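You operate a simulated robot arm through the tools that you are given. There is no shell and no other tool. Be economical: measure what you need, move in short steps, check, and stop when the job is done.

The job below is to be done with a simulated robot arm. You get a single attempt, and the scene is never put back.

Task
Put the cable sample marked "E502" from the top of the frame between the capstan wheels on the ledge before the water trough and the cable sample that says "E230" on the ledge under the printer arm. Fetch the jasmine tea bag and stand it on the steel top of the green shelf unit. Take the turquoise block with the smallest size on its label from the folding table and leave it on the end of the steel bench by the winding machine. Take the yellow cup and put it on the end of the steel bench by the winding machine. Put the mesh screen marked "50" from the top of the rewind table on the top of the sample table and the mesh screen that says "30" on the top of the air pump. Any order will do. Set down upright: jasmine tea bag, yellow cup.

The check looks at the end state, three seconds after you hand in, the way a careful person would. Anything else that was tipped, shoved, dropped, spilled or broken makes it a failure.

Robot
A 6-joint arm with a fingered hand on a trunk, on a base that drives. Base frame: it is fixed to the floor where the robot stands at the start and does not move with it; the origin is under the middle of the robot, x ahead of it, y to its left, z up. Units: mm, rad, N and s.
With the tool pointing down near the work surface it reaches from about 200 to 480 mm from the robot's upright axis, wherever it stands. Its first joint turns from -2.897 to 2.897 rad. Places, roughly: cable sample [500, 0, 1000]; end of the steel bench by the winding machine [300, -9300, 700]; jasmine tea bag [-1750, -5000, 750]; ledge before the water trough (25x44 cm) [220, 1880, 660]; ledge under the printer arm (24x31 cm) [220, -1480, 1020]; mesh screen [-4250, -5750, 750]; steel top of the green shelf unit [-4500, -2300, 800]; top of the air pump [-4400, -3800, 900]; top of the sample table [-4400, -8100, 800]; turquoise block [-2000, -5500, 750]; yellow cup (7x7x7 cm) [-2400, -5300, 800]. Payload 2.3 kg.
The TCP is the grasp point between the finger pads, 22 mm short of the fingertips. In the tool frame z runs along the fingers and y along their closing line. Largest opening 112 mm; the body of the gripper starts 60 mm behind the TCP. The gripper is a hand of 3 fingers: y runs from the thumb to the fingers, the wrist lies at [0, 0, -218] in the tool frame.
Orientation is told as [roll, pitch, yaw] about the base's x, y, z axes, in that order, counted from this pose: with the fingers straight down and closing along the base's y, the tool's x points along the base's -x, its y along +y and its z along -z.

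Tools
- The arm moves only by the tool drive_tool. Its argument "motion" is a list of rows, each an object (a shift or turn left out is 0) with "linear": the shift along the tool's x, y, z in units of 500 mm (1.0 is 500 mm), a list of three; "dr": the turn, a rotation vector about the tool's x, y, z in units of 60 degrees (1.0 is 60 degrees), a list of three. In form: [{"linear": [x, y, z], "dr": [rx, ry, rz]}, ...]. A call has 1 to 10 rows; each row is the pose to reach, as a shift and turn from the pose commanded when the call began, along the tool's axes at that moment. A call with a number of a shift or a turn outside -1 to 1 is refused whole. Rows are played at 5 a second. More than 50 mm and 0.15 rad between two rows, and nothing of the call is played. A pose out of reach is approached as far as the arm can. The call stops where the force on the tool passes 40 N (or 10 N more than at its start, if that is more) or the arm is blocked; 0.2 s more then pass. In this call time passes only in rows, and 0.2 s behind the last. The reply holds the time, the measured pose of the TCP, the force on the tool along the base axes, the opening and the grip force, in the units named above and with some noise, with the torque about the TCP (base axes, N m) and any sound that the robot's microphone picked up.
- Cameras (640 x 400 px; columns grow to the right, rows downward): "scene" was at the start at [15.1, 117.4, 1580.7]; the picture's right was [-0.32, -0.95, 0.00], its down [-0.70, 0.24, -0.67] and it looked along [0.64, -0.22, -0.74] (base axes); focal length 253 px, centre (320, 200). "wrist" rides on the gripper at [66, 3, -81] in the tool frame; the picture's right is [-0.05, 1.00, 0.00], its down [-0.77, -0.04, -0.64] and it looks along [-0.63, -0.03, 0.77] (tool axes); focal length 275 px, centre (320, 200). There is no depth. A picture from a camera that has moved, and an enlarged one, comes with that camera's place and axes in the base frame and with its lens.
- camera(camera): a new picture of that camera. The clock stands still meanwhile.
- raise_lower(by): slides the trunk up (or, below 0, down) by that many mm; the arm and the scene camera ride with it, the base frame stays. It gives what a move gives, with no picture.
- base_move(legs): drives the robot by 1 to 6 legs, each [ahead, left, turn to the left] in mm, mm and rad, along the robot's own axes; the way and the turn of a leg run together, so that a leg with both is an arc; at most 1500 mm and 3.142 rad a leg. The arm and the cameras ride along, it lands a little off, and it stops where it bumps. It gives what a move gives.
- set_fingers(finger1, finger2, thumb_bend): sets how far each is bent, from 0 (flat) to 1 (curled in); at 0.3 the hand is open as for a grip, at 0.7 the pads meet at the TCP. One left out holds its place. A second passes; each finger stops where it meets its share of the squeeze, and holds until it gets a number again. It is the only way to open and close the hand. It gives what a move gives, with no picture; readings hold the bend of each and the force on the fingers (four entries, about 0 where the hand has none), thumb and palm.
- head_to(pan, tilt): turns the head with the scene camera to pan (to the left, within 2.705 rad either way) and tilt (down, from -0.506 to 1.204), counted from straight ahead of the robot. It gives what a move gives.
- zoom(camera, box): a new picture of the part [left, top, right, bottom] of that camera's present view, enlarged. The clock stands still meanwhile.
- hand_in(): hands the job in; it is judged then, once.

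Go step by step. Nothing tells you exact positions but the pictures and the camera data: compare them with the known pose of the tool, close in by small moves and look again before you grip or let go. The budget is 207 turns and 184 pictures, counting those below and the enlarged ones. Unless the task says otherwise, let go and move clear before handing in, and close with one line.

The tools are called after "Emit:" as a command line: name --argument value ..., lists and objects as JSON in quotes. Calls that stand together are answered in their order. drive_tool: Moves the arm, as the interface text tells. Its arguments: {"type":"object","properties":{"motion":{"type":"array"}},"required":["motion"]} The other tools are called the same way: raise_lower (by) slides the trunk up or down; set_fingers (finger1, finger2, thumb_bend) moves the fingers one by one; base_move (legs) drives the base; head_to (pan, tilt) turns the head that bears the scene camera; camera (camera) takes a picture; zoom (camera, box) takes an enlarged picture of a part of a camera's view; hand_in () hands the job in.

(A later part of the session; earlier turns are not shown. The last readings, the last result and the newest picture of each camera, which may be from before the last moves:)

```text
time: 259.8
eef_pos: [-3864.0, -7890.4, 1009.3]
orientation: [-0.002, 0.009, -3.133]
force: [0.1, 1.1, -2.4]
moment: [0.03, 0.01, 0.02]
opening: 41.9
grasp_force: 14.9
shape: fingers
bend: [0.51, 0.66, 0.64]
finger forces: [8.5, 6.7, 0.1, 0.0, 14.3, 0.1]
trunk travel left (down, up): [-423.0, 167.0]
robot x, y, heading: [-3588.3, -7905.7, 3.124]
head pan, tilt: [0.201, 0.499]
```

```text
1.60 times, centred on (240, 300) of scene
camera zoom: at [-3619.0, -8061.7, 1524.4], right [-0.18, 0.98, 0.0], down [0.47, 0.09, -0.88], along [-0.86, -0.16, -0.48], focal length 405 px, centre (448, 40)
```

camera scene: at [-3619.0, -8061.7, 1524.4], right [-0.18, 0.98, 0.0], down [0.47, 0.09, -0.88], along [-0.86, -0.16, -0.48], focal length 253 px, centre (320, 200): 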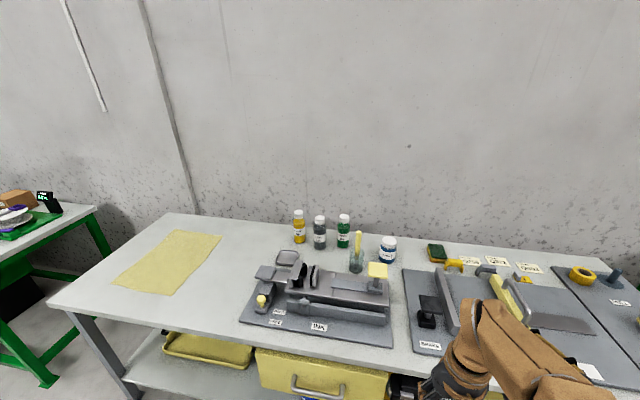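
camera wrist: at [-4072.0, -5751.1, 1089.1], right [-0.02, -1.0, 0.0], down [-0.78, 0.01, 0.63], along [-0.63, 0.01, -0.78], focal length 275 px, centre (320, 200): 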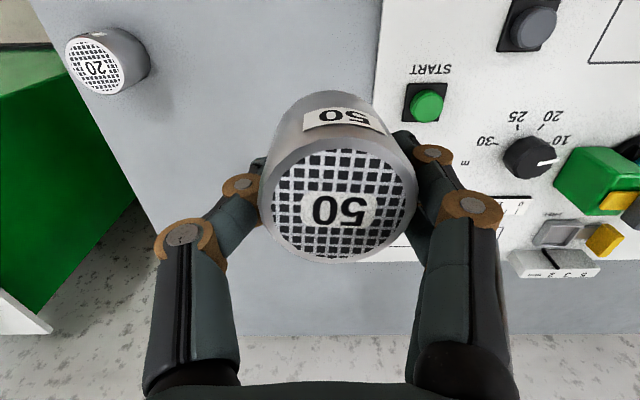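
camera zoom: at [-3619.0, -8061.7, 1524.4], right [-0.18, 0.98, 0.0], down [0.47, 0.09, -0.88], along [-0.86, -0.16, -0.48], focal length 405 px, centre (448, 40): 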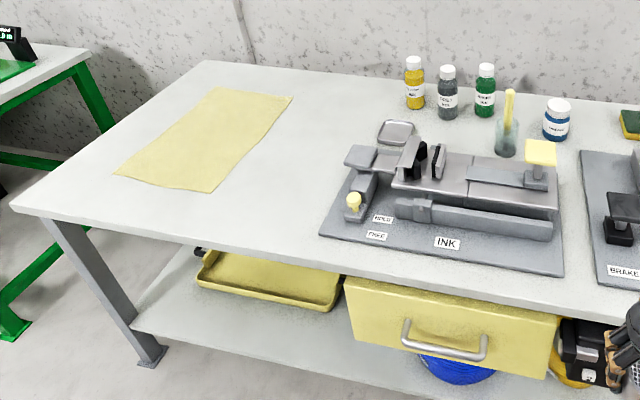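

This is the sample table. The free area between the yellow sheet and the ink plate, around (-4175, -8545), suits "50".

Emit:
base_move --legs '[[0, 645, 0.017], [150, 0, 0]]'

Emit:
raise_lower --by -100

Emit:
camera --camera "wrist"

```text
time: 264.3
eef_pos: [-4019.9, -8523.5, 1007.4]
orientation: [-0.002, 0.014, -3.118]
force: [-0.7, 0.5, -1.5]
moment: [0.04, -0.03, 0.06]
opening: 42.2
grasp_force: 14.8
shape: fingers
bend: [0.51, 0.66, 0.64]
finger forces: [8.6, 6.8, 0.0, 0.0, 14.4, 0.0]
trunk travel left (down, up): [-423.0, 167.0]
robot x, y, heading: [-3741.2, -8538.3, 3.134]
head pan, tilt: [0.201, 0.499]
```

```text
time: 265.6
eef_pos: [-4020.0, -8524.5, 907.9]
orientation: [-0.003, 0.011, -3.118]
force: [-0.1, -1.0, -1.1]
moment: [0.01, 0.0, 0.02]
opening: 42.0
grasp_force: 14.9
shape: fingers
bend: [0.51, 0.66, 0.64]
finger forces: [8.6, 6.7, 0.0, 0.0, 14.3, 0.1]
trunk travel left (down, up): [-323.0, 267.0]
robot x, y, heading: [-3738.1, -8536.5, 3.135]
head pan, tilt: [0.201, 0.499]
```

```text
98 pictures are left
camera wrist: at [-3955.5, -8527.3, 989.0], right [-0.02, -1.0, 0.0], down [-0.78, 0.02, 0.63], along [-0.63, 0.02, -0.78], focal length 275 px, centre (320, 200)
```

wrist: 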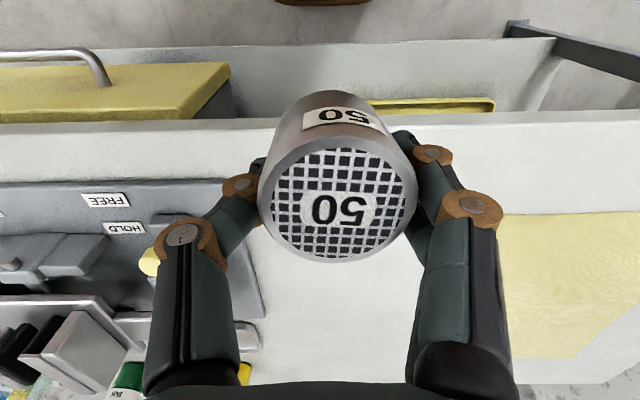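

Emit:
drive_tool --motion '[{"linear": [-0.09, 0.027, 0]}, {"linear": [-0.18, 0.055, 0]}, {"linear": [-0.27, 0.083, 0]}, {"linear": [-0.29, 0.083, 0.04]}, {"linear": [-0.29, 0.083, 0.09]}]'

Emit:
camera --camera "wrist"

```text
time: 266.8
eef_pos: [-4163.2, -8567.2, 860.5]
orientation: [-0.004, 0.012, -3.119]
force: [0.5, 0.2, -1.5]
moment: [0.02, -0.01, 0.03]
opening: 42.0
grasp_force: 14.2
shape: fingers
bend: [0.51, 0.66, 0.64]
finger forces: [8.6, 6.7, 0.1, 0.1, 14.2, 0.1]
trunk travel left (down, up): [-323.0, 267.0]
robot x, y, heading: [-3741.3, -8535.6, 3.136]
head pan, tilt: [0.201, 0.499]
```

```text
97 pictures are left
camera wrist: at [-4099.5, -8570.9, 941.7], right [-0.02, -1.0, 0.0], down [-0.78, 0.02, 0.63], along [-0.63, 0.02, -0.78], focal length 275 px, centre (320, 200)
```

wrist: 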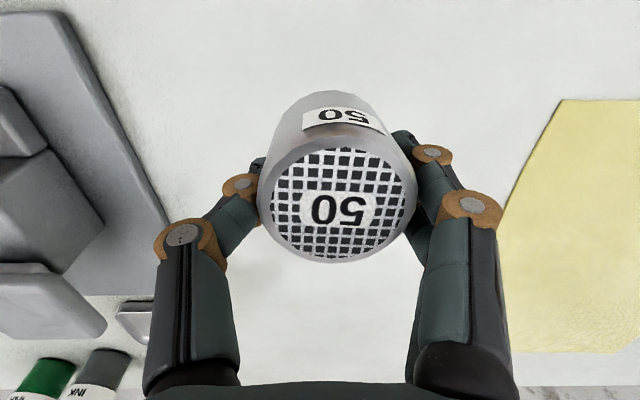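

Clear all round. I'm lowering in small steps until it touches.

Emit:
drive_tool --motion '[{"linear": [0, 0, 0.02]}, {"linear": [0, 0, 0.03]}, {"linear": [0, 0, 0.04]}, {"linear": [0, 0, 0.048]}, {"linear": [0, 0, 0.056]}, {"linear": [0, 0, 0.064]}, {"linear": [0, 0, 0.072]}]'

```text
time: 268.4
eef_pos: [-4162.9, -8568.1, 824.9]
orientation: [-0.003, 0.012, -3.119]
force: [-0.2, -0.1, -2.1]
moment: [0.02, -0.03, 0.03]
opening: 41.7
grasp_force: 14.9
shape: fingers
bend: [0.51, 0.66, 0.64]
finger forces: [8.6, 6.7, 0.0, 0.1, 14.1, 0.1]
trunk travel left (down, up): [-323.0, 267.0]
robot x, y, heading: [-3741.9, -8534.5, 3.138]
head pan, tilt: [0.201, 0.499]
```

Emit:
drive_tool --motion '[{"linear": [0, 0, 0.008]}, {"linear": [0, 0, 0.016]}, {"linear": [0, 0, 0.024]}, {"linear": [0, 0, 0.032]}, {"linear": [0, 0, 0.04]}, {"linear": [0, 0, 0.048]}, {"linear": [0, 0, 0.056]}]'

Emit:
camera --camera "wrist"

```text
time: 270.0
eef_pos: [-4162.6, -8569.0, 797.0]
orientation: [-0.002, 0.01, -3.118]
force: [0.0, -1.4, -1.1]
moment: [0.03, 0.02, -0.02]
opening: 41.9
grasp_force: 15.1
shape: fingers
bend: [0.51, 0.66, 0.64]
finger forces: [8.6, 6.7, 0.0, 0.0, 14.1, 0.0]
trunk travel left (down, up): [-323.0, 267.0]
robot x, y, heading: [-3745.2, -8537.4, 3.141]
head pan, tilt: [0.201, 0.499]
```

```text
96 pictures are left
camera wrist: at [-4098.2, -8572.0, 878.3], right [-0.02, -1.0, 0.0], down [-0.78, 0.02, 0.63], along [-0.63, 0.02, -0.78], focal length 275 px, centre (320, 200)
```

wrist: 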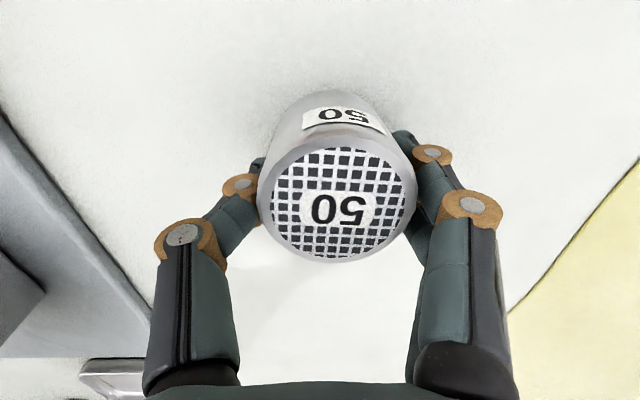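

Emit:
drive_tool --motion '[{"linear": [0, 0, 0.007]}, {"linear": [0, 0, 0.014]}, {"linear": [0, 0, 0.021]}, {"linear": [0, 0, 0.028]}]'

```text
time: 271.0
eef_pos: [-4162.4, -8568.8, 786.4]
orientation: [-0.002, 0.003, -3.118]
force: [-6.4, -1.0, 30.6]
moment: [-0.73, -0.08, -0.08]
opening: 42.3
grasp_force: 24.6
shape: fingers
bend: [0.56, 0.66, 0.64]
finger forces: [26.1, 8.1, 0.1, 0.0, 15.6, 0.0]
trunk travel left (down, up): [-323.0, 267.0]
robot x, y, heading: [-3740.4, -8535.7, 3.137]
head pan, tilt: [0.201, 0.499]
```

Touchdown at 30 N. I'll ease up slightly and release.

Emit:
drive_tool --motion '[{"linear": [0, 0, -0.006]}]'

Emit:
set_fingers --finger1 0.48 --finger2 0.6 --thumb_bend 0.58

Emit:
set_fingers --finger1 0.36 --finger2 0.36 --thumb_bend 0.36

Emit:
drive_tool --motion '[{"linear": [0, 0, -0.06]}, {"linear": [0.02, 0, -0.15]}, {"linear": [0.1, 0, -0.2]}]'

Emit:
camera --camera "wrist"

```text
time: 271.4
eef_pos: [-4161.4, -8568.4, 785.9]
orientation: [-0.003, 0.014, -3.118]
force: [-3.5, 0.7, 13.5]
moment: [-0.23, -0.01, -0.06]
opening: 41.9
grasp_force: 18.8
shape: fingers
bend: [0.55, 0.66, 0.64]
finger forces: [15.4, 7.0, 0.0, 0.0, 15.2, 0.0]
trunk travel left (down, up): [-323.0, 267.0]
robot x, y, heading: [-3740.8, -8537.1, 3.139]
head pan, tilt: [0.201, 0.499]
```

```text
time: 272.4
eef_pos: [-4161.8, -8568.9, 787.2]
orientation: [0.0, 0.012, -3.12]
force: [0.2, -0.5, 10.1]
moment: [-0.16, -0.02, 0.03]
opening: 45.5
grasp_force: 6.6
shape: fingers
bend: [0.52, 0.57, 0.57]
finger forces: [5.3, 4.0, 0.0, 0.0, 3.5, 0.0]
trunk travel left (down, up): [-323.0, 267.0]
robot x, y, heading: [-3742.0, -8533.9, 3.14]
head pan, tilt: [0.201, 0.499]
```

```text
time: 273.4
eef_pos: [-4161.7, -8568.2, 787.6]
orientation: [-0.002, 0.009, -3.12]
force: [-0.2, -0.1, 0.1]
moment: [-0.06, 0.01, -0.01]
opening: 94.6
grasp_force: 0.0
shape: fingers
bend: [0.36, 0.36, 0.36]
finger forces: [0.1, 0.1, 0.1, 0.0, 0.0, 0.1]
trunk travel left (down, up): [-323.0, 267.0]
robot x, y, heading: [-3739.5, -8537.9, 3.135]
head pan, tilt: [0.201, 0.499]
```

```text
time: 274.2
eef_pos: [-4113.7, -8566.4, 889.3]
orientation: [-0.002, 0.01, -3.12]
force: [-1.0, 0.4, 1.3]
moment: [-0.01, 0.01, 0.0]
opening: 94.4
grasp_force: 0.0
shape: fingers
bend: [0.36, 0.36, 0.36]
finger forces: [0.0, 0.0, 0.0, 0.1, 0.1, 0.1]
trunk travel left (down, up): [-323.0, 267.0]
robot x, y, heading: [-3742.3, -8533.2, 3.138]
head pan, tilt: [0.201, 0.499]
```

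```text
95 pictures are left
camera wrist: at [-4049.3, -8569.6, 969.5], right [-0.02, -1.0, 0.0], down [-0.78, 0.02, 0.63], along [-0.63, 0.02, -0.78], focal length 275 px, centre (320, 200)
```

wrist: 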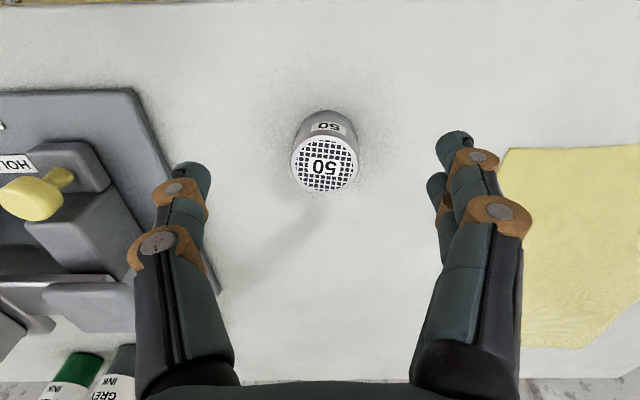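

"50" is placed. Now back to the folding table's west side for the cup and the turquoise blocks.

Emit:
drive_tool --motion '[{"linear": [0.09, 0, -0.05]}, {"linear": [0.18, 0, -0.1]}]'

Emit:
base_move --legs '[[-250, 0, 0], [0, -1500, 0], [0, -1500, 0], [0, -150, 0], [0, 0, 3.14]]'

Emit:
head_to --pan 0.0 --tilt 0.5

Emit:
camera --camera "scene"

```text
refused: row 1 steps farther than a row can; nothing moved
```

```text
time: 298.1
eef_pos: [-3059.3, -5424.9, 887.0]
orientation: [-0.001, 0.013, -0.061]
force: [0.7, 0.5, -0.1]
moment: [0.03, 0.01, -0.01]
opening: 94.4
grasp_force: 0.2
shape: fingers
bend: [0.36, 0.36, 0.36]
finger forces: [0.1, 0.0, 0.1, 0.1, 0.0, 0.0]
trunk travel left (down, up): [-323.0, 267.0]
robot x, y, heading: [-3433.9, -5424.4, -0.088]
head pan, tilt: [0.201, 0.499]
```

```text
time: 298.9
eef_pos: [-3059.8, -5424.9, 887.6]
orientation: [-0.002, 0.011, -0.058]
force: [-0.1, -0.2, -0.2]
moment: [0.01, -0.01, -0.01]
opening: 94.4
grasp_force: 0.1
shape: fingers
bend: [0.36, 0.36, 0.36]
finger forces: [0.0, 0.1, 0.0, 0.0, 0.1, 0.1]
trunk travel left (down, up): [-323.0, 267.0]
robot x, y, heading: [-3432.8, -5423.4, -0.082]
head pan, tilt: [0.0, 0.499]
```

```text
94 pictures are left
camera scene: at [-3390.3, -5284.7, 1424.4], right [-0.09, -1.0, 0.0], down [-0.48, 0.04, -0.88], along [0.87, -0.08, -0.48], focal length 253 px, centre (320, 200)
```

scene: 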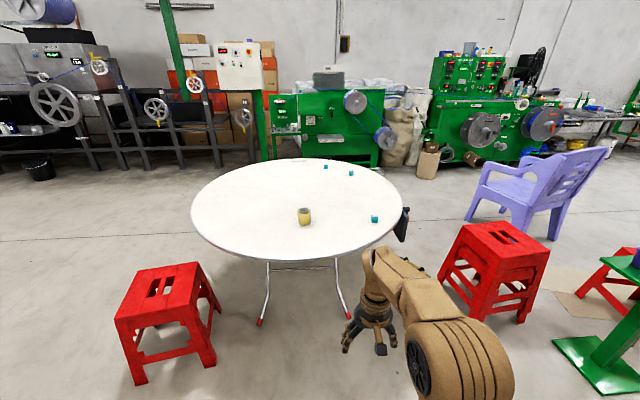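

Emit:
zoom --camera "scene" --box '[285, 150, 405, 232]'

Emit:
zoom --camera "scene" --box '[350, 205, 400, 235]'

Emit:
zoom --camera "scene" --box '[310, 155, 370, 185]'

```text
4.88 times, centred on (345, 191) of scene
camera zoom: at [-3390.3, -5284.7, 1424.4], right [-0.09, -1.0, 0.0], down [-0.48, 0.04, -0.88], along [0.87, -0.08, -0.48], focal length 1236 px, centre (198, 244)
```

zoom: 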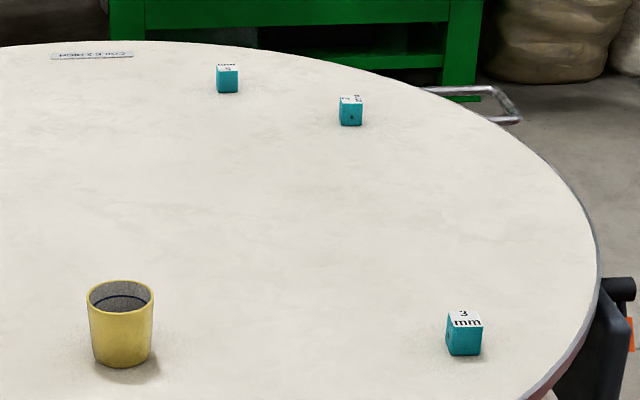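

```text
12.80 times, centred on (375, 220) of scene
camera zoom: at [-3390.3, -5284.7, 1424.4], right [-0.09, -1.0, 0.0], down [-0.48, 0.04, -0.88], along [0.87, -0.08, -0.48], focal length 3243 px, centre (-384, -56)
```

zoom: 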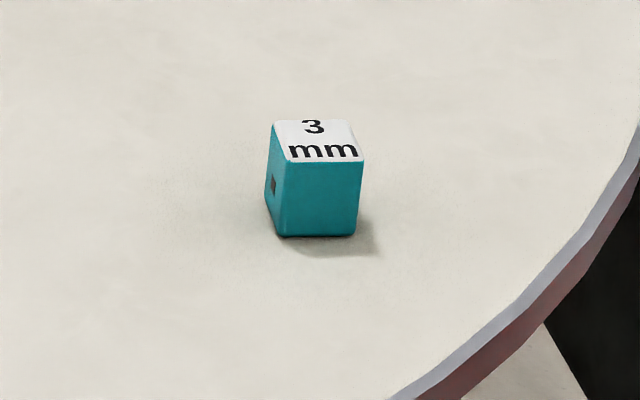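

```text
10.67 times, centred on (340, 170) of scene
camera zoom: at [-3390.3, -5284.7, 1424.4], right [-0.09, -1.0, 0.0], down [-0.48, 0.04, -0.88], along [0.87, -0.08, -0.48], focal length 2702 px, centre (107, 520)
```

zoom: 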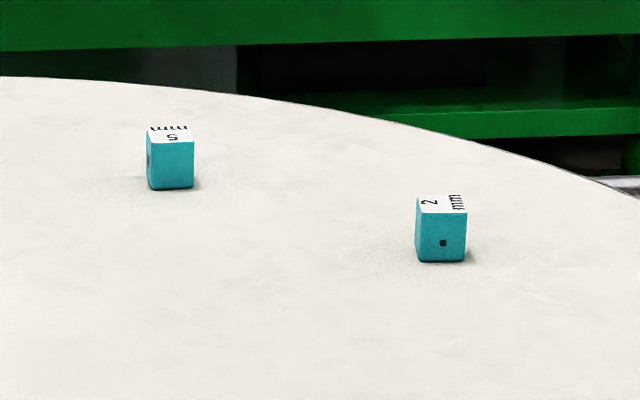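

The labels read 3, 5 and 2 mm, so "2 mm" is the smallest; it's on the far side near (-1815, -5640). I'll take the cup first, from the west side near (-2388, -5302).

Emit:
base_move --legs '[[0, 0, 0.082], [0, 122, 0], [560, 0, 0]]'

Emit:
set_fingers --finger1 0.27 --finger2 0.27 --thumb_bend 0.27

Emit:
camera --camera "wrist"

Emit:
head_to --pan 0.0 --tilt 0.85

Emit:
camera --camera "scene"

```text
time: 303.4
eef_pos: [-2504.3, -5269.9, 888.8]
orientation: [-0.002, 0.011, 0.028]
force: [0.1, 0.3, 0.0]
moment: [-0.01, 0.01, 0.0]
opening: 94.5
grasp_force: 0.0
shape: fingers
bend: [0.36, 0.36, 0.36]
finger forces: [0.0, 0.0, 0.1, 0.0, 0.0, 0.1]
trunk travel left (down, up): [-323.0, 267.0]
robot x, y, heading: [-2878.8, -5301.5, 0.007]
head pan, tilt: [0.0, 0.499]
```

```text
time: 304.4
eef_pos: [-2505.9, -5269.9, 887.9]
orientation: [-0.003, 0.01, 0.028]
force: [-0.5, -0.4, -0.5]
moment: [0.0, -0.01, 0.0]
opening: 116.6
grasp_force: 0.0
shape: fingers
bend: [0.27, 0.27, 0.27]
finger forces: [0.0, 0.1, 0.0, 0.0, 0.0, 0.0]
trunk travel left (down, up): [-323.0, 267.0]
robot x, y, heading: [-2879.4, -5302.3, 0.006]
head pan, tilt: [0.0, 0.499]
```

```text
90 pictures are left
camera wrist: at [-2572.2, -5269.9, 969.0], right [0.02, 1.0, 0.0], down [0.78, -0.01, 0.63], along [0.63, -0.01, -0.78], focal length 275 px, centre (320, 200)
```

wrist: 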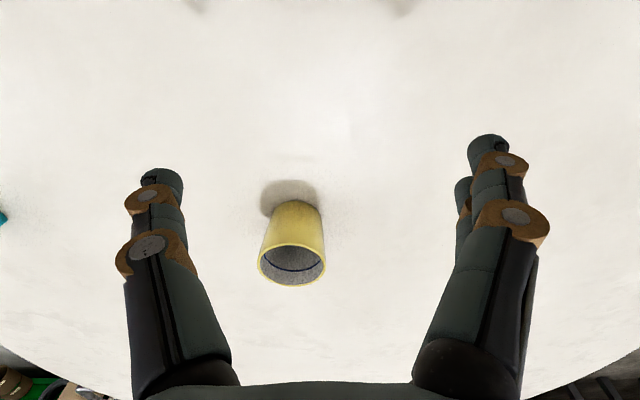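

```text
time: 305.2
eef_pos: [-2506.2, -5270.3, 887.3]
orientation: [-0.003, 0.011, 0.028]
force: [0.4, -0.3, 0.0]
moment: [0.0, 0.0, -0.01]
opening: 116.5
grasp_force: 0.1
shape: fingers
bend: [0.27, 0.27, 0.27]
finger forces: [0.1, 0.1, 0.0, 0.0, 0.1, 0.1]
trunk travel left (down, up): [-323.0, 267.0]
robot x, y, heading: [-2876.6, -5303.0, -0.001]
head pan, tilt: [0.0, 0.85]
```

```text
89 pictures are left
camera scene: at [-2859.1, -5158.8, 1394.5], right [0.0, -1.0, 0.0], down [-0.75, 0.0, -0.66], along [0.66, 0.0, -0.75], focal length 253 px, centre (320, 200)
```

scene: 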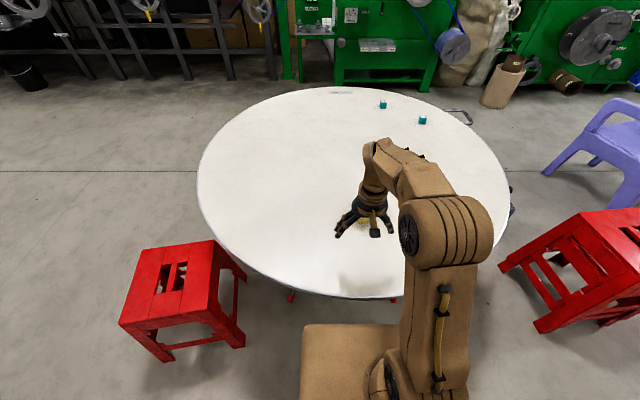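

I'll nudge closer and move the hand over the cup with a slight outward tilt.

Emit:
base_move --legs '[[40, 0, 0]]'

Emit:
drive_tool --motion '[{"linear": [-0.065, -0.02, 0], "dr": [0, -0.05, 0]}, {"linear": [-0.13, -0.042, 0], "dr": [0, -0.1, 0]}, {"linear": [-0.195, -0.063, 0], "dr": [0, -0.15, 0]}]'

Emit:
camera --camera "wrist"

```text
time: 306.1
eef_pos: [-2465.7, -5269.4, 888.1]
orientation: [-0.001, 0.012, 0.027]
force: [0.8, -0.2, 0.7]
moment: [-0.04, -0.03, 0.05]
opening: 117.0
grasp_force: 0.0
shape: fingers
bend: [0.27, 0.27, 0.27]
finger forces: [0.0, 0.1, 0.0, 0.1, 0.0, 0.1]
trunk travel left (down, up): [-323.0, 267.0]
robot x, y, heading: [-2839.8, -5303.6, 0.0]
head pan, tilt: [0.0, 0.85]
```

```text
time: 306.9
eef_pos: [-2366.2, -5298.1, 885.0]
orientation: [-0.002, -0.147, 0.028]
force: [1.2, 0.2, 0.4]
moment: [-0.02, 0.0, 0.02]
opening: 116.9
grasp_force: 0.1
shape: fingers
bend: [0.27, 0.27, 0.27]
finger forces: [0.0, 0.0, 0.0, 0.0, 0.0, 0.0]
trunk travel left (down, up): [-323.0, 267.0]
robot x, y, heading: [-2839.6, -5298.6, 0.002]
head pan, tilt: [0.0, 0.85]
```

```text
88 pictures are left
camera wrist: at [-2445.6, -5298.3, 955.6], right [0.02, 1.0, 0.01], down [0.67, -0.02, 0.74], along [0.74, -0.01, -0.67], focal length 275 px, centre (320, 200)
```

wrist: 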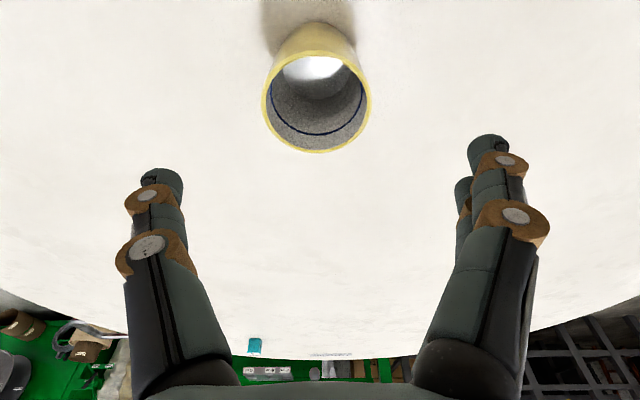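

Emit:
drive_tool --motion '[{"linear": [0.01, -0.002, 0.07]}, {"linear": [0.02, -0.004, 0.14]}, {"linear": [0.029, -0.004, 0.198]}]'

Emit:
camera --camera "wrist"

```text
time: 307.7
eef_pos: [-2366.8, -5300.7, 785.4]
orientation: [-0.002, -0.147, 0.028]
force: [-0.6, 0.1, -0.3]
moment: [0.0, 0.02, -0.01]
opening: 116.5
grasp_force: 0.1
shape: fingers
bend: [0.27, 0.27, 0.27]
finger forces: [0.0, 0.0, 0.0, 0.0, 0.0, 0.0]
trunk travel left (down, up): [-323.0, 267.0]
robot x, y, heading: [-2838.2, -5303.1, 0.002]
head pan, tilt: [0.0, 0.85]
```

```text
87 pictures are left
camera wrist: at [-2446.4, -5301.2, 855.2], right [0.02, 1.0, 0.01], down [0.67, -0.02, 0.74], along [0.74, -0.01, -0.67], focal length 275 px, centre (320, 200)
```

wrist: 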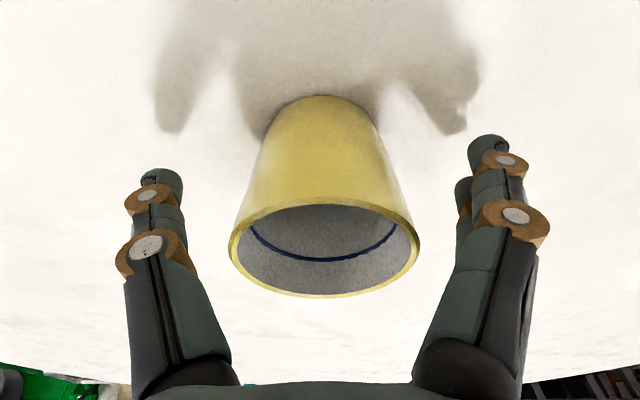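

Emit:
drive_tool --motion '[{"linear": [-0.005, 0.002, 0.01]}]'

Emit:
set_fingers --finger1 0.6 --finger2 0.6 --thumb_bend 0.6

Emit:
camera --camera "wrist"

```text
time: 308.1
eef_pos: [-2364.7, -5299.5, 782.6]
orientation: [0.0, -0.147, 0.027]
force: [0.1, -0.2, 0.6]
moment: [0.02, -0.03, -0.05]
opening: 116.7
grasp_force: 0.0
shape: fingers
bend: [0.27, 0.27, 0.27]
finger forces: [0.0, 0.1, 0.0, 0.0, 0.1, 0.0]
trunk travel left (down, up): [-323.0, 267.0]
robot x, y, heading: [-2840.2, -5303.9, -0.001]
head pan, tilt: [0.0, 0.85]
```

```text
time: 309.1
eef_pos: [-2364.0, -5299.3, 780.8]
orientation: [-0.002, -0.146, 0.028]
force: [-0.6, 0.0, -0.5]
moment: [0.01, 0.03, -0.03]
opening: 51.8
grasp_force: 10.7
shape: fingers
bend: [0.52, 0.51, 0.55]
finger forces: [5.0, 5.6, 0.1, 0.0, 10.3, 0.0]
trunk travel left (down, up): [-323.0, 267.0]
robot x, y, heading: [-2839.4, -5301.9, -0.001]
head pan, tilt: [0.0, 0.85]
```

```text
86 pictures are left
camera wrist: at [-2443.3, -5299.7, 851.1], right [0.02, 1.0, 0.01], down [0.67, -0.02, 0.74], along [0.74, -0.01, -0.67], focal length 275 px, centre (320, 200)
```

wrist: 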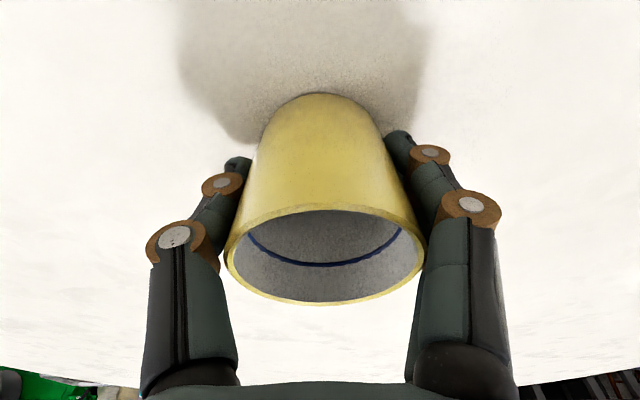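

Cup gripped. I'll lift with the trunk and check.

Emit:
raise_lower --by 260

Emit:
camera --camera "wrist"

```text
time: 311.8
eef_pos: [-2364.9, -5298.7, 1040.8]
orientation: [-0.002, -0.148, 0.028]
force: [0.7, 0.2, -0.6]
moment: [-0.01, 0.0, -0.02]
opening: 51.7
grasp_force: 11.0
shape: fingers
bend: [0.52, 0.51, 0.55]
finger forces: [4.8, 5.6, 0.0, 0.1, 10.4, 0.1]
trunk travel left (down, up): [-583.0, 7.0]
robot x, y, heading: [-2838.5, -5303.1, -0.001]
head pan, tilt: [0.0, 0.85]
```

```text
85 pictures are left
camera wrist: at [-2443.2, -5299.7, 1111.1], right [0.02, 1.0, 0.01], down [0.67, -0.02, 0.74], along [0.74, -0.01, -0.67], focal length 275 px, centre (320, 200)
```

wrist: 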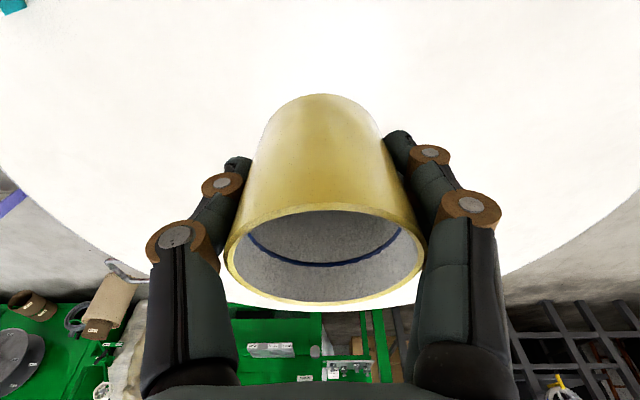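

Cup secure and upright. I'll retract and go round the north of the table to the east aisle.

Emit:
drive_tool --motion '[{"linear": [0.08, 0, 0.0]}, {"linear": [0.16, 0, 0.0]}, {"linear": [0.22, 0, 0]}]'

Emit:
base_move --legs '[[-480, 0, 0], [0, 1480, 0], [0, 480, 0], [1450, 0, 0], [1100, 0, 0], [0, 0, -1.571]]'

Emit:
head_to --pan 0.1 --tilt 0.3

Emit:
camera --camera "scene"

```text
time: 312.6
eef_pos: [-2474.1, -5302.6, 1024.9]
orientation: [-0.001, -0.147, 0.029]
force: [-0.2, 0.7, -1.6]
moment: [-0.01, 0.0, 0.02]
opening: 51.7
grasp_force: 10.5
shape: fingers
bend: [0.52, 0.51, 0.55]
finger forces: [4.9, 5.7, 0.1, 0.0, 10.4, 0.0]
trunk travel left (down, up): [-583.0, 7.0]
robot x, y, heading: [-2837.1, -5301.6, 0.004]
head pan, tilt: [0.0, 0.85]
```

```text
time: 340.8
eef_pos: [-758.8, -3769.2, 1024.9]
orientation: [-0.001, -0.146, -1.58]
force: [0.1, -0.3, -1.5]
moment: [0.02, 0.05, 0.02]
opening: 51.5
grasp_force: 10.5
shape: fingers
bend: [0.53, 0.51, 0.55]
finger forces: [4.7, 5.6, 0.0, 0.1, 9.8, 0.1]
trunk travel left (down, up): [-583.0, 7.0]
robot x, y, heading: [-748.2, -3404.2, -1.61]
head pan, tilt: [0.0, 0.85]
```

```text
time: 341.8
eef_pos: [-759.8, -3769.7, 1024.0]
orientation: [-0.002, -0.148, -1.579]
force: [-0.1, 0.3, -0.2]
moment: [0.01, 0.01, -0.01]
opening: 51.5
grasp_force: 10.7
shape: fingers
bend: [0.53, 0.51, 0.55]
finger forces: [4.8, 5.6, 0.0, 0.0, 9.9, 0.2]
trunk travel left (down, up): [-583.0, 7.0]
robot x, y, heading: [-744.9, -3405.8, -1.608]
head pan, tilt: [0.099, 0.3]
```

```text
84 pictures are left
camera scene: at [-597.1, -3439.3, 1702.7], right [-1.0, -0.06, 0.0], down [-0.02, 0.3, -0.95], along [0.06, -0.95, -0.3], focal length 253 px, centre (320, 200)
```

scene: 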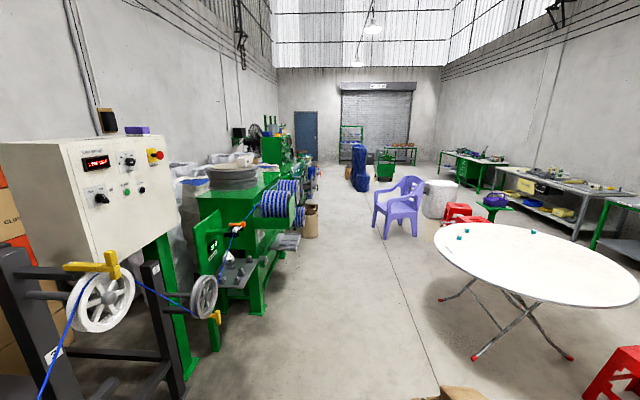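

Emit:
base_move --legs '[[0, 0, 0.037], [1500, 0, 0], [1500, 0, 0], [1300, 0, 0]]'

Emit:
head_to --pan 0.4 --tilt 0.4

Emit:
camera --camera "scene"

```text
time: 362.6
eef_pos: [-637.4, -8042.0, 1024.6]
orientation: [0.0, -0.146, -1.506]
force: [0.3, -0.4, -0.1]
moment: [0.01, -0.03, 0.0]
opening: 51.4
grasp_force: 10.6
shape: fingers
bend: [0.53, 0.51, 0.55]
finger forces: [4.9, 5.7, 0.0, 0.0, 9.9, 0.0]
trunk travel left (down, up): [-583.0, 7.0]
robot x, y, heading: [-651.2, -7678.0, -1.53]
head pan, tilt: [0.099, 0.3]
```

```text
time: 363.4
eef_pos: [-637.4, -8042.9, 1024.5]
orientation: [-0.002, -0.148, -1.505]
force: [0.1, -0.7, -1.5]
moment: [0.0, 0.0, -0.01]
opening: 51.3
grasp_force: 10.3
shape: fingers
bend: [0.53, 0.51, 0.55]
finger forces: [4.8, 5.6, 0.0, 0.0, 9.9, 0.1]
trunk travel left (down, up): [-583.0, 7.0]
robot x, y, heading: [-652.6, -7675.7, -1.536]
head pan, tilt: [0.4, 0.4]
```

```text
83 pictures are left
camera scene: at [-473.7, -7692.1, 1693.6], right [-0.91, -0.42, 0.0], down [-0.16, 0.35, -0.92], along [0.39, -0.84, -0.39], focal length 253 px, centre (320, 200)
```

scene: 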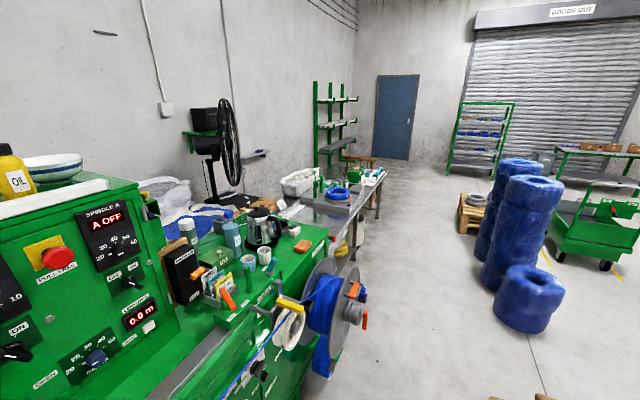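

Emit:
zoom --camera "scene" --box '[240, 150, 420, 262]'

```text
3.56 times, centred on (330, 206) of scene
camera zoom: at [-473.7, -7692.1, 1693.6], right [-0.91, -0.42, 0.0], down [-0.16, 0.35, -0.92], along [0.39, -0.84, -0.39], focal length 901 px, centre (284, 179)
```

zoom: 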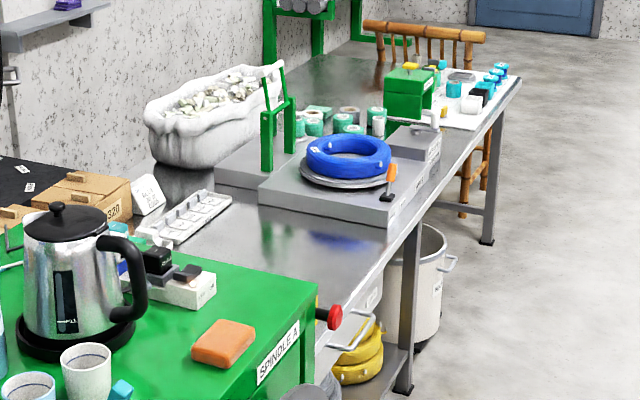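

The bench's near end has clear steel between the green Spindle A cabinet and the blue-coil fixture, around (180, -9430). I'll swing wide of the spools and approach it facing +x.

Emit:
base_move --legs '[[0, -260, -0.035], [1500, 0, 0], [270, 0, 0], [0, 0, 1.571]]'

Emit:
head_to --pan 0.0 --tilt 0.5

Emit:
camera --camera "scene"

```text
time: 377.8
eef_pos: [-531.6, -9477.9, 1024.2]
orientation: [-0.003, -0.146, 0.052]
force: [0.4, 0.4, -0.9]
moment: [-0.02, 0.05, -0.03]
opening: 51.1
grasp_force: 9.6
shape: fingers
bend: [0.53, 0.51, 0.55]
finger forces: [4.7, 5.6, 0.0, 0.1, 9.7, 0.1]
trunk travel left (down, up): [-583.0, 7.0]
robot x, y, heading: [-897.4, -9486.3, 0.023]
head pan, tilt: [0.4, 0.4]
```

```text
time: 378.7
eef_pos: [-531.1, -9477.0, 1025.6]
orientation: [-0.001, -0.146, 0.052]
force: [0.7, -0.1, -0.5]
moment: [0.02, 0.03, 0.03]
opening: 50.9
grasp_force: 10.2
shape: fingers
bend: [0.53, 0.51, 0.55]
finger forces: [4.7, 5.6, 0.1, 0.1, 9.5, 0.1]
trunk travel left (down, up): [-583.0, 7.0]
robot x, y, heading: [-901.6, -9483.2, 0.023]
head pan, tilt: [0.0, 0.499]
```

```text
81 pictures are left
camera scene: at [-869.6, -9343.3, 1684.4], right [0.03, -1.0, 0.0], down [-0.48, -0.01, -0.88], along [0.88, 0.02, -0.48], focal length 253 px, centre (320, 200)
```

scene: 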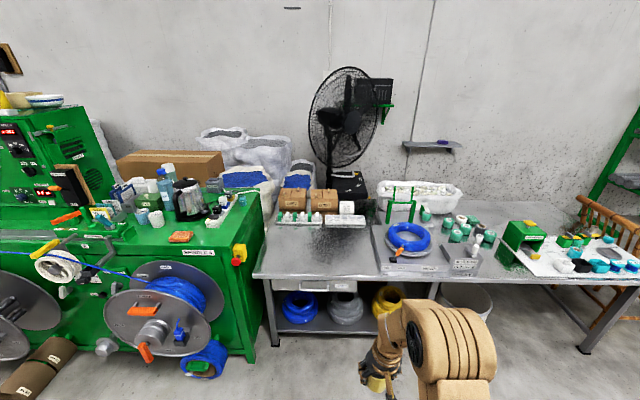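

The end of the bench (y about -9000 to -9600) is clear steel. I'm driving up to it.

Emit:
base_move --legs '[[0, 80, -0.023], [620, 0, 0]]'

Emit:
head_to --pan 0.0 --tilt 0.75

Emit:
camera --camera "scene"

Emit:
camera --camera "wrist"

```text
time: 382.9
eef_pos: [102.5, -9410.4, 1025.4]
orientation: [-0.002, -0.146, 0.024]
force: [0.9, -0.2, -1.7]
moment: [-0.04, 0.01, 0.01]
opening: 51.1
grasp_force: 10.2
shape: fingers
bend: [0.53, 0.51, 0.55]
finger forces: [4.5, 5.6, 0.0, 0.0, 9.8, 0.0]
trunk travel left (down, up): [-583.0, 7.0]
robot x, y, heading: [-261.1, -9411.8, -0.007]
head pan, tilt: [0.0, 0.499]
```

```text
time: 383.7
eef_pos: [102.4, -9408.4, 1025.2]
orientation: [-0.001, -0.146, 0.024]
force: [0.6, -1.5, -1.3]
moment: [0.0, 0.0, -0.04]
opening: 51.2
grasp_force: 9.5
shape: fingers
bend: [0.53, 0.51, 0.55]
finger forces: [4.8, 5.6, 0.1, 0.0, 9.7, 0.0]
trunk travel left (down, up): [-583.0, 7.0]
robot x, y, heading: [-262.9, -9406.2, 0.001]
head pan, tilt: [0.0, 0.75]
```

```text
80 pictures are left
camera scene: at [-239.8, -9265.3, 1662.5], right [0.0, -1.0, 0.0], down [-0.68, 0.0, -0.73], along [0.73, 0.0, -0.68], focal length 253 px, centre (320, 200)
```

scene: 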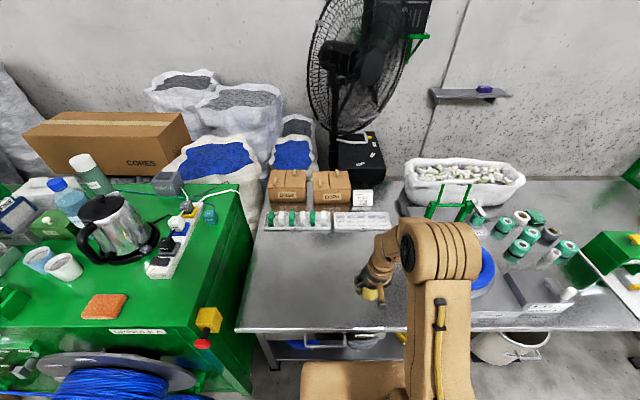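

```text
79 pictures are left
camera wrist: at [24.2, -9409.4, 1094.6], right [0.02, 1.0, 0.01], down [0.67, -0.02, 0.74], along [0.74, -0.01, -0.67], focal length 275 px, centre (320, 200)
```

wrist: 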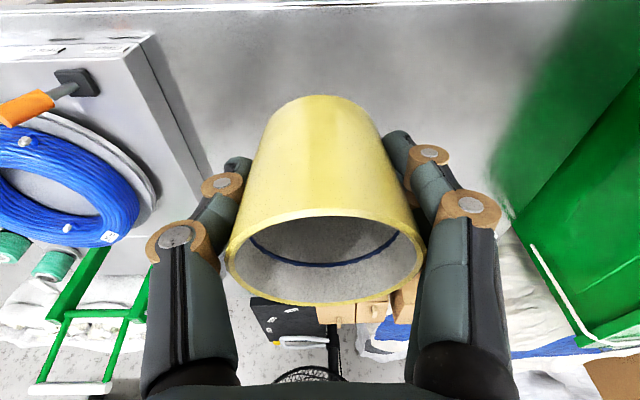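

Emit:
raise_lower --by -200

Emit:
drive_tool --motion '[{"linear": [-0.09, 0, 0.013]}, {"linear": [-0.178, 0, 0.026]}, {"linear": [-0.174, 0, 0.06]}]'

Emit:
camera --camera "wrist"

Emit:
camera --camera "scene"

```text
time: 385.8
eef_pos: [103.1, -9408.7, 824.1]
orientation: [-0.001, -0.147, 0.024]
force: [-0.1, -0.5, -0.9]
moment: [0.0, 0.01, 0.02]
opening: 51.4
grasp_force: 9.8
shape: fingers
bend: [0.53, 0.51, 0.55]
finger forces: [4.7, 5.6, 0.0, 0.0, 9.7, 0.1]
trunk travel left (down, up): [-383.0, 207.0]
robot x, y, heading: [-262.6, -9408.1, -0.003]
head pan, tilt: [0.0, 0.75]
```

```text
time: 386.6
eef_pos: [193.6, -9408.1, 808.1]
orientation: [-0.001, -0.145, 0.022]
force: [-0.5, 0.2, -0.7]
moment: [0.0, -0.02, 0.03]
opening: 51.2
grasp_force: 10.3
shape: fingers
bend: [0.53, 0.51, 0.55]
finger forces: [4.6, 5.6, 0.0, 0.0, 9.6, 0.1]
trunk travel left (down, up): [-383.0, 207.0]
robot x, y, heading: [-260.7, -9406.0, -0.006]
head pan, tilt: [0.0, 0.75]
```

```text
78 pictures are left
camera wrist: at [115.7, -9408.6, 877.4], right [0.02, 1.0, 0.0], down [0.67, -0.02, 0.74], along [0.74, -0.01, -0.67], focal length 275 px, centre (320, 200)
```

wrist: 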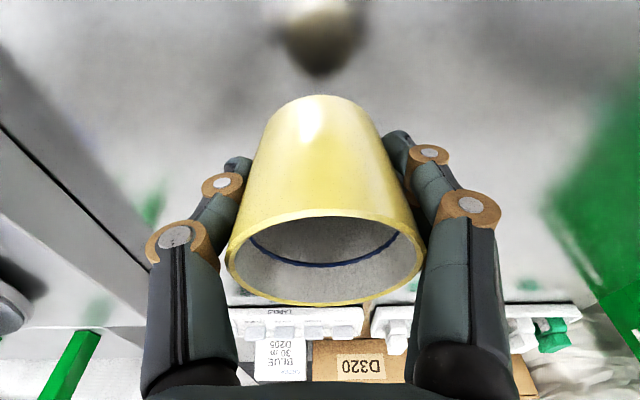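

```text
77 pictures are left
camera scene: at [-239.7, -9265.3, 1462.4], right [0.0, -1.0, 0.0], down [-0.68, 0.0, -0.73], along [0.73, 0.0, -0.68], focal length 253 px, centre (320, 200)
```

scene: 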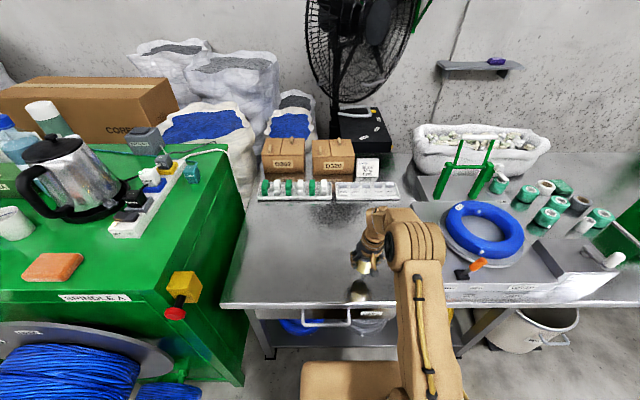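

Emit:
drive_tool --motion '[{"linear": [0.003, 0, 0.02]}, {"linear": [0.006, 0, 0.04]}, {"linear": [0.009, 0, 0.06]}]'

Emit:
camera --camera "wrist"

```text
time: 387.4
eef_pos: [195.1, -9409.2, 777.7]
orientation: [-0.002, -0.145, 0.026]
force: [0.4, 0.3, -0.9]
moment: [-0.02, 0.01, 0.0]
opening: 51.4
grasp_force: 10.0
shape: fingers
bend: [0.53, 0.51, 0.55]
finger forces: [4.7, 5.6, 0.1, 0.0, 9.6, 0.0]
trunk travel left (down, up): [-383.0, 207.0]
robot x, y, heading: [-264.1, -9409.4, -0.005]
head pan, tilt: [0.0, 0.75]
```

```text
76 pictures are left
camera wrist: at [115.6, -9408.6, 847.5], right [0.02, 1.0, 0.01], down [0.67, -0.02, 0.74], along [0.74, -0.01, -0.67], focal length 275 px, centre (320, 200)
```

wrist: 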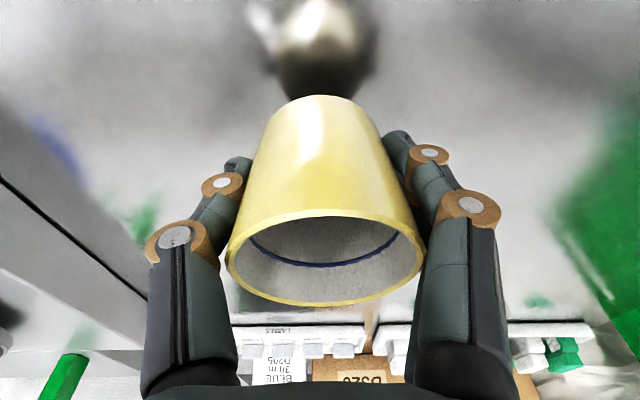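

Emit:
drive_tool --motion '[{"linear": [0.0015, 0, 0.01]}, {"linear": [0.003, 0, 0.02]}, {"linear": [0.0045, 0, 0.03]}]'

```text
time: 388.2
eef_pos: [193.2, -9407.5, 762.5]
orientation: [-0.002, -0.146, 0.024]
force: [0.3, -0.5, -0.6]
moment: [-0.02, 0.02, -0.01]
opening: 51.1
grasp_force: 9.6
shape: fingers
bend: [0.53, 0.51, 0.55]
finger forces: [4.6, 5.7, 0.0, 0.0, 9.6, 0.0]
trunk travel left (down, up): [-383.0, 207.0]
robot x, y, heading: [-260.9, -9407.7, -0.007]
head pan, tilt: [0.0, 0.75]
```

Emit:
drive_tool --motion '[{"linear": [0.0012, 0, 0.008]}, {"linear": [0.0024, 0, 0.016]}, {"linear": [0.0036, 0, 0.024]}]'

Emit:
camera --camera "wrist"

```text
time: 389.0
eef_pos: [193.7, -9407.8, 749.6]
orientation: [-0.001, -0.147, 0.025]
force: [0.6, -0.5, -0.7]
moment: [-0.03, -0.01, -0.02]
opening: 51.4
grasp_force: 9.5
shape: fingers
bend: [0.53, 0.51, 0.55]
finger forces: [4.7, 5.6, 0.1, 0.1, 9.7, 0.0]
trunk travel left (down, up): [-383.0, 207.0]
robot x, y, heading: [-263.8, -9408.6, 0.004]
head pan, tilt: [0.0, 0.75]
```

```text
75 pictures are left
camera wrist: at [114.7, -9407.4, 819.8], right [0.02, 1.0, 0.01], down [0.67, -0.02, 0.74], along [0.74, -0.01, -0.67], focal length 275 px, centre (320, 200)
```

wrist: 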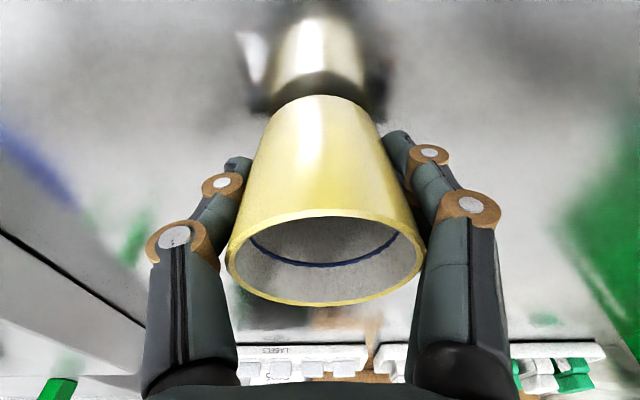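

Emit:
drive_tool --motion '[{"linear": [0.001, 0, 0.007]}, {"linear": [0.002, 0, 0.014]}, {"linear": [0.003, 0, 0.02]}]'

```text
time: 389.8
eef_pos: [191.8, -9408.9, 740.1]
orientation: [-0.002, -0.149, 0.023]
force: [-1.0, 0.1, 2.3]
moment: [0.1, -0.03, 0.01]
opening: 51.2
grasp_force: 9.8
shape: fingers
bend: [0.53, 0.51, 0.55]
finger forces: [4.8, 5.8, 0.1, 0.0, 9.9, 0.0]
trunk travel left (down, up): [-383.0, 207.0]
robot x, y, heading: [-263.6, -9408.2, 0.002]
head pan, tilt: [0.0, 0.75]
```

Emit:
drive_tool --motion '[{"linear": [0.0006, 0, 0.004]}]'

Emit:
camera --camera "wrist"

```text
time: 390.2
eef_pos: [193.3, -9407.3, 739.6]
orientation: [-0.001, -0.151, 0.024]
force: [-0.1, 0.7, 11.9]
moment: [0.12, -0.08, 0.02]
opening: 51.0
grasp_force: 10.3
shape: fingers
bend: [0.54, 0.53, 0.55]
finger forces: [4.8, 5.9, 0.1, 0.0, 10.2, 0.1]
trunk travel left (down, up): [-383.0, 207.0]
robot x, y, heading: [-263.2, -9410.5, -0.003]
head pan, tilt: [0.0, 0.75]
```

```text
74 pictures are left
camera wrist: at [114.0, -9407.3, 808.9], right [0.02, 1.0, 0.01], down [0.67, -0.02, 0.74], along [0.74, -0.01, -0.67], focal length 275 px, centre (320, 200)
```

wrist: 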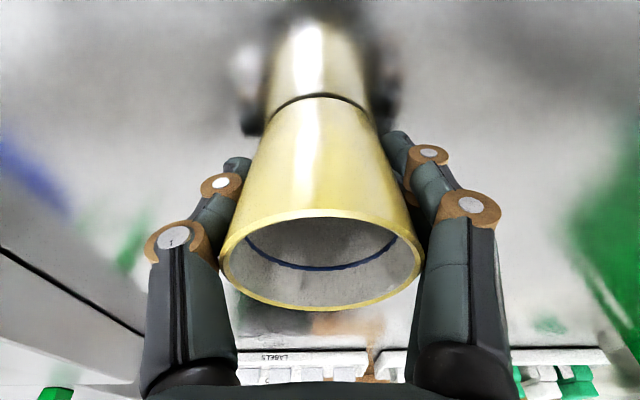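

The cup is resting on the steel, with its reflection meeting its base. I'll open in stages and rise vertically.

Emit:
set_fingers --finger1 0.47 --finger2 0.46 --thumb_bend 0.49

Emit:
set_fingers --finger1 0.27 --finger2 0.27 --thumb_bend 0.27

Emit:
drive_tool --motion '[{"linear": [-0.012, 0, -0.08]}, {"linear": [-0.024, 0, -0.16]}, {"linear": [-0.02, 0, -0.24]}]'

Emit:
camera --camera "wrist"

```text
time: 391.2
eef_pos: [192.7, -9407.8, 737.9]
orientation: [-0.002, -0.146, 0.026]
force: [-0.8, 0.0, 0.0]
moment: [0.0, 0.0, -0.01]
opening: 60.4
grasp_force: 0.1
shape: fingers
bend: [0.47, 0.46, 0.49]
finger forces: [0.0, 0.1, 0.0, 0.1, 0.0, 0.1]
trunk travel left (down, up): [-383.0, 207.0]
robot x, y, heading: [-264.2, -9403.4, -0.003]
head pan, tilt: [0.0, 0.75]
```

```text
time: 392.2
eef_pos: [191.8, -9406.9, 739.0]
orientation: [-0.002, -0.147, 0.024]
force: [-0.1, 0.3, -0.7]
moment: [0.01, 0.0, 0.03]
opening: 116.1
grasp_force: 0.0
shape: fingers
bend: [0.27, 0.27, 0.27]
finger forces: [0.0, 0.0, 0.1, 0.0, 0.0, 0.1]
trunk travel left (down, up): [-383.0, 207.0]
robot x, y, heading: [-265.3, -9408.6, -0.004]
head pan, tilt: [0.0, 0.75]
```

```text
time: 393.0
eef_pos: [184.7, -9406.8, 859.7]
orientation: [-0.001, -0.146, 0.026]
force: [0.6, 0.3, 0.7]
moment: [0.0, 0.01, 0.02]
opening: 116.5
grasp_force: 0.1
shape: fingers
bend: [0.27, 0.27, 0.27]
finger forces: [0.0, 0.0, 0.1, 0.0, 0.0, 0.1]
trunk travel left (down, up): [-383.0, 207.0]
robot x, y, heading: [-264.3, -9409.3, -0.004]
head pan, tilt: [0.0, 0.75]
```

```text
73 pictures are left
camera wrist: at [107.2, -9407.5, 929.3], right [0.02, 1.0, 0.01], down [0.67, -0.02, 0.74], along [0.74, -0.01, -0.67], focal length 275 px, centre (320, 200)
```

wrist: 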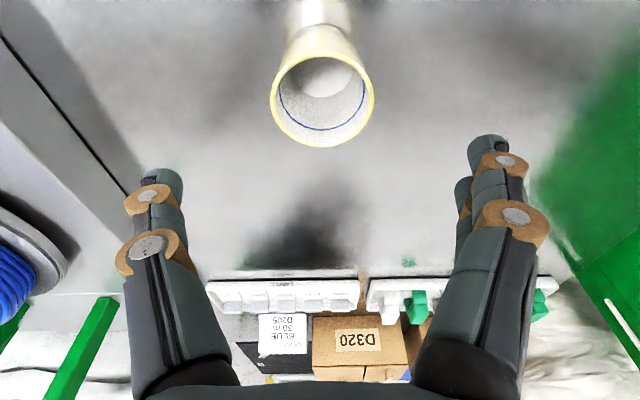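

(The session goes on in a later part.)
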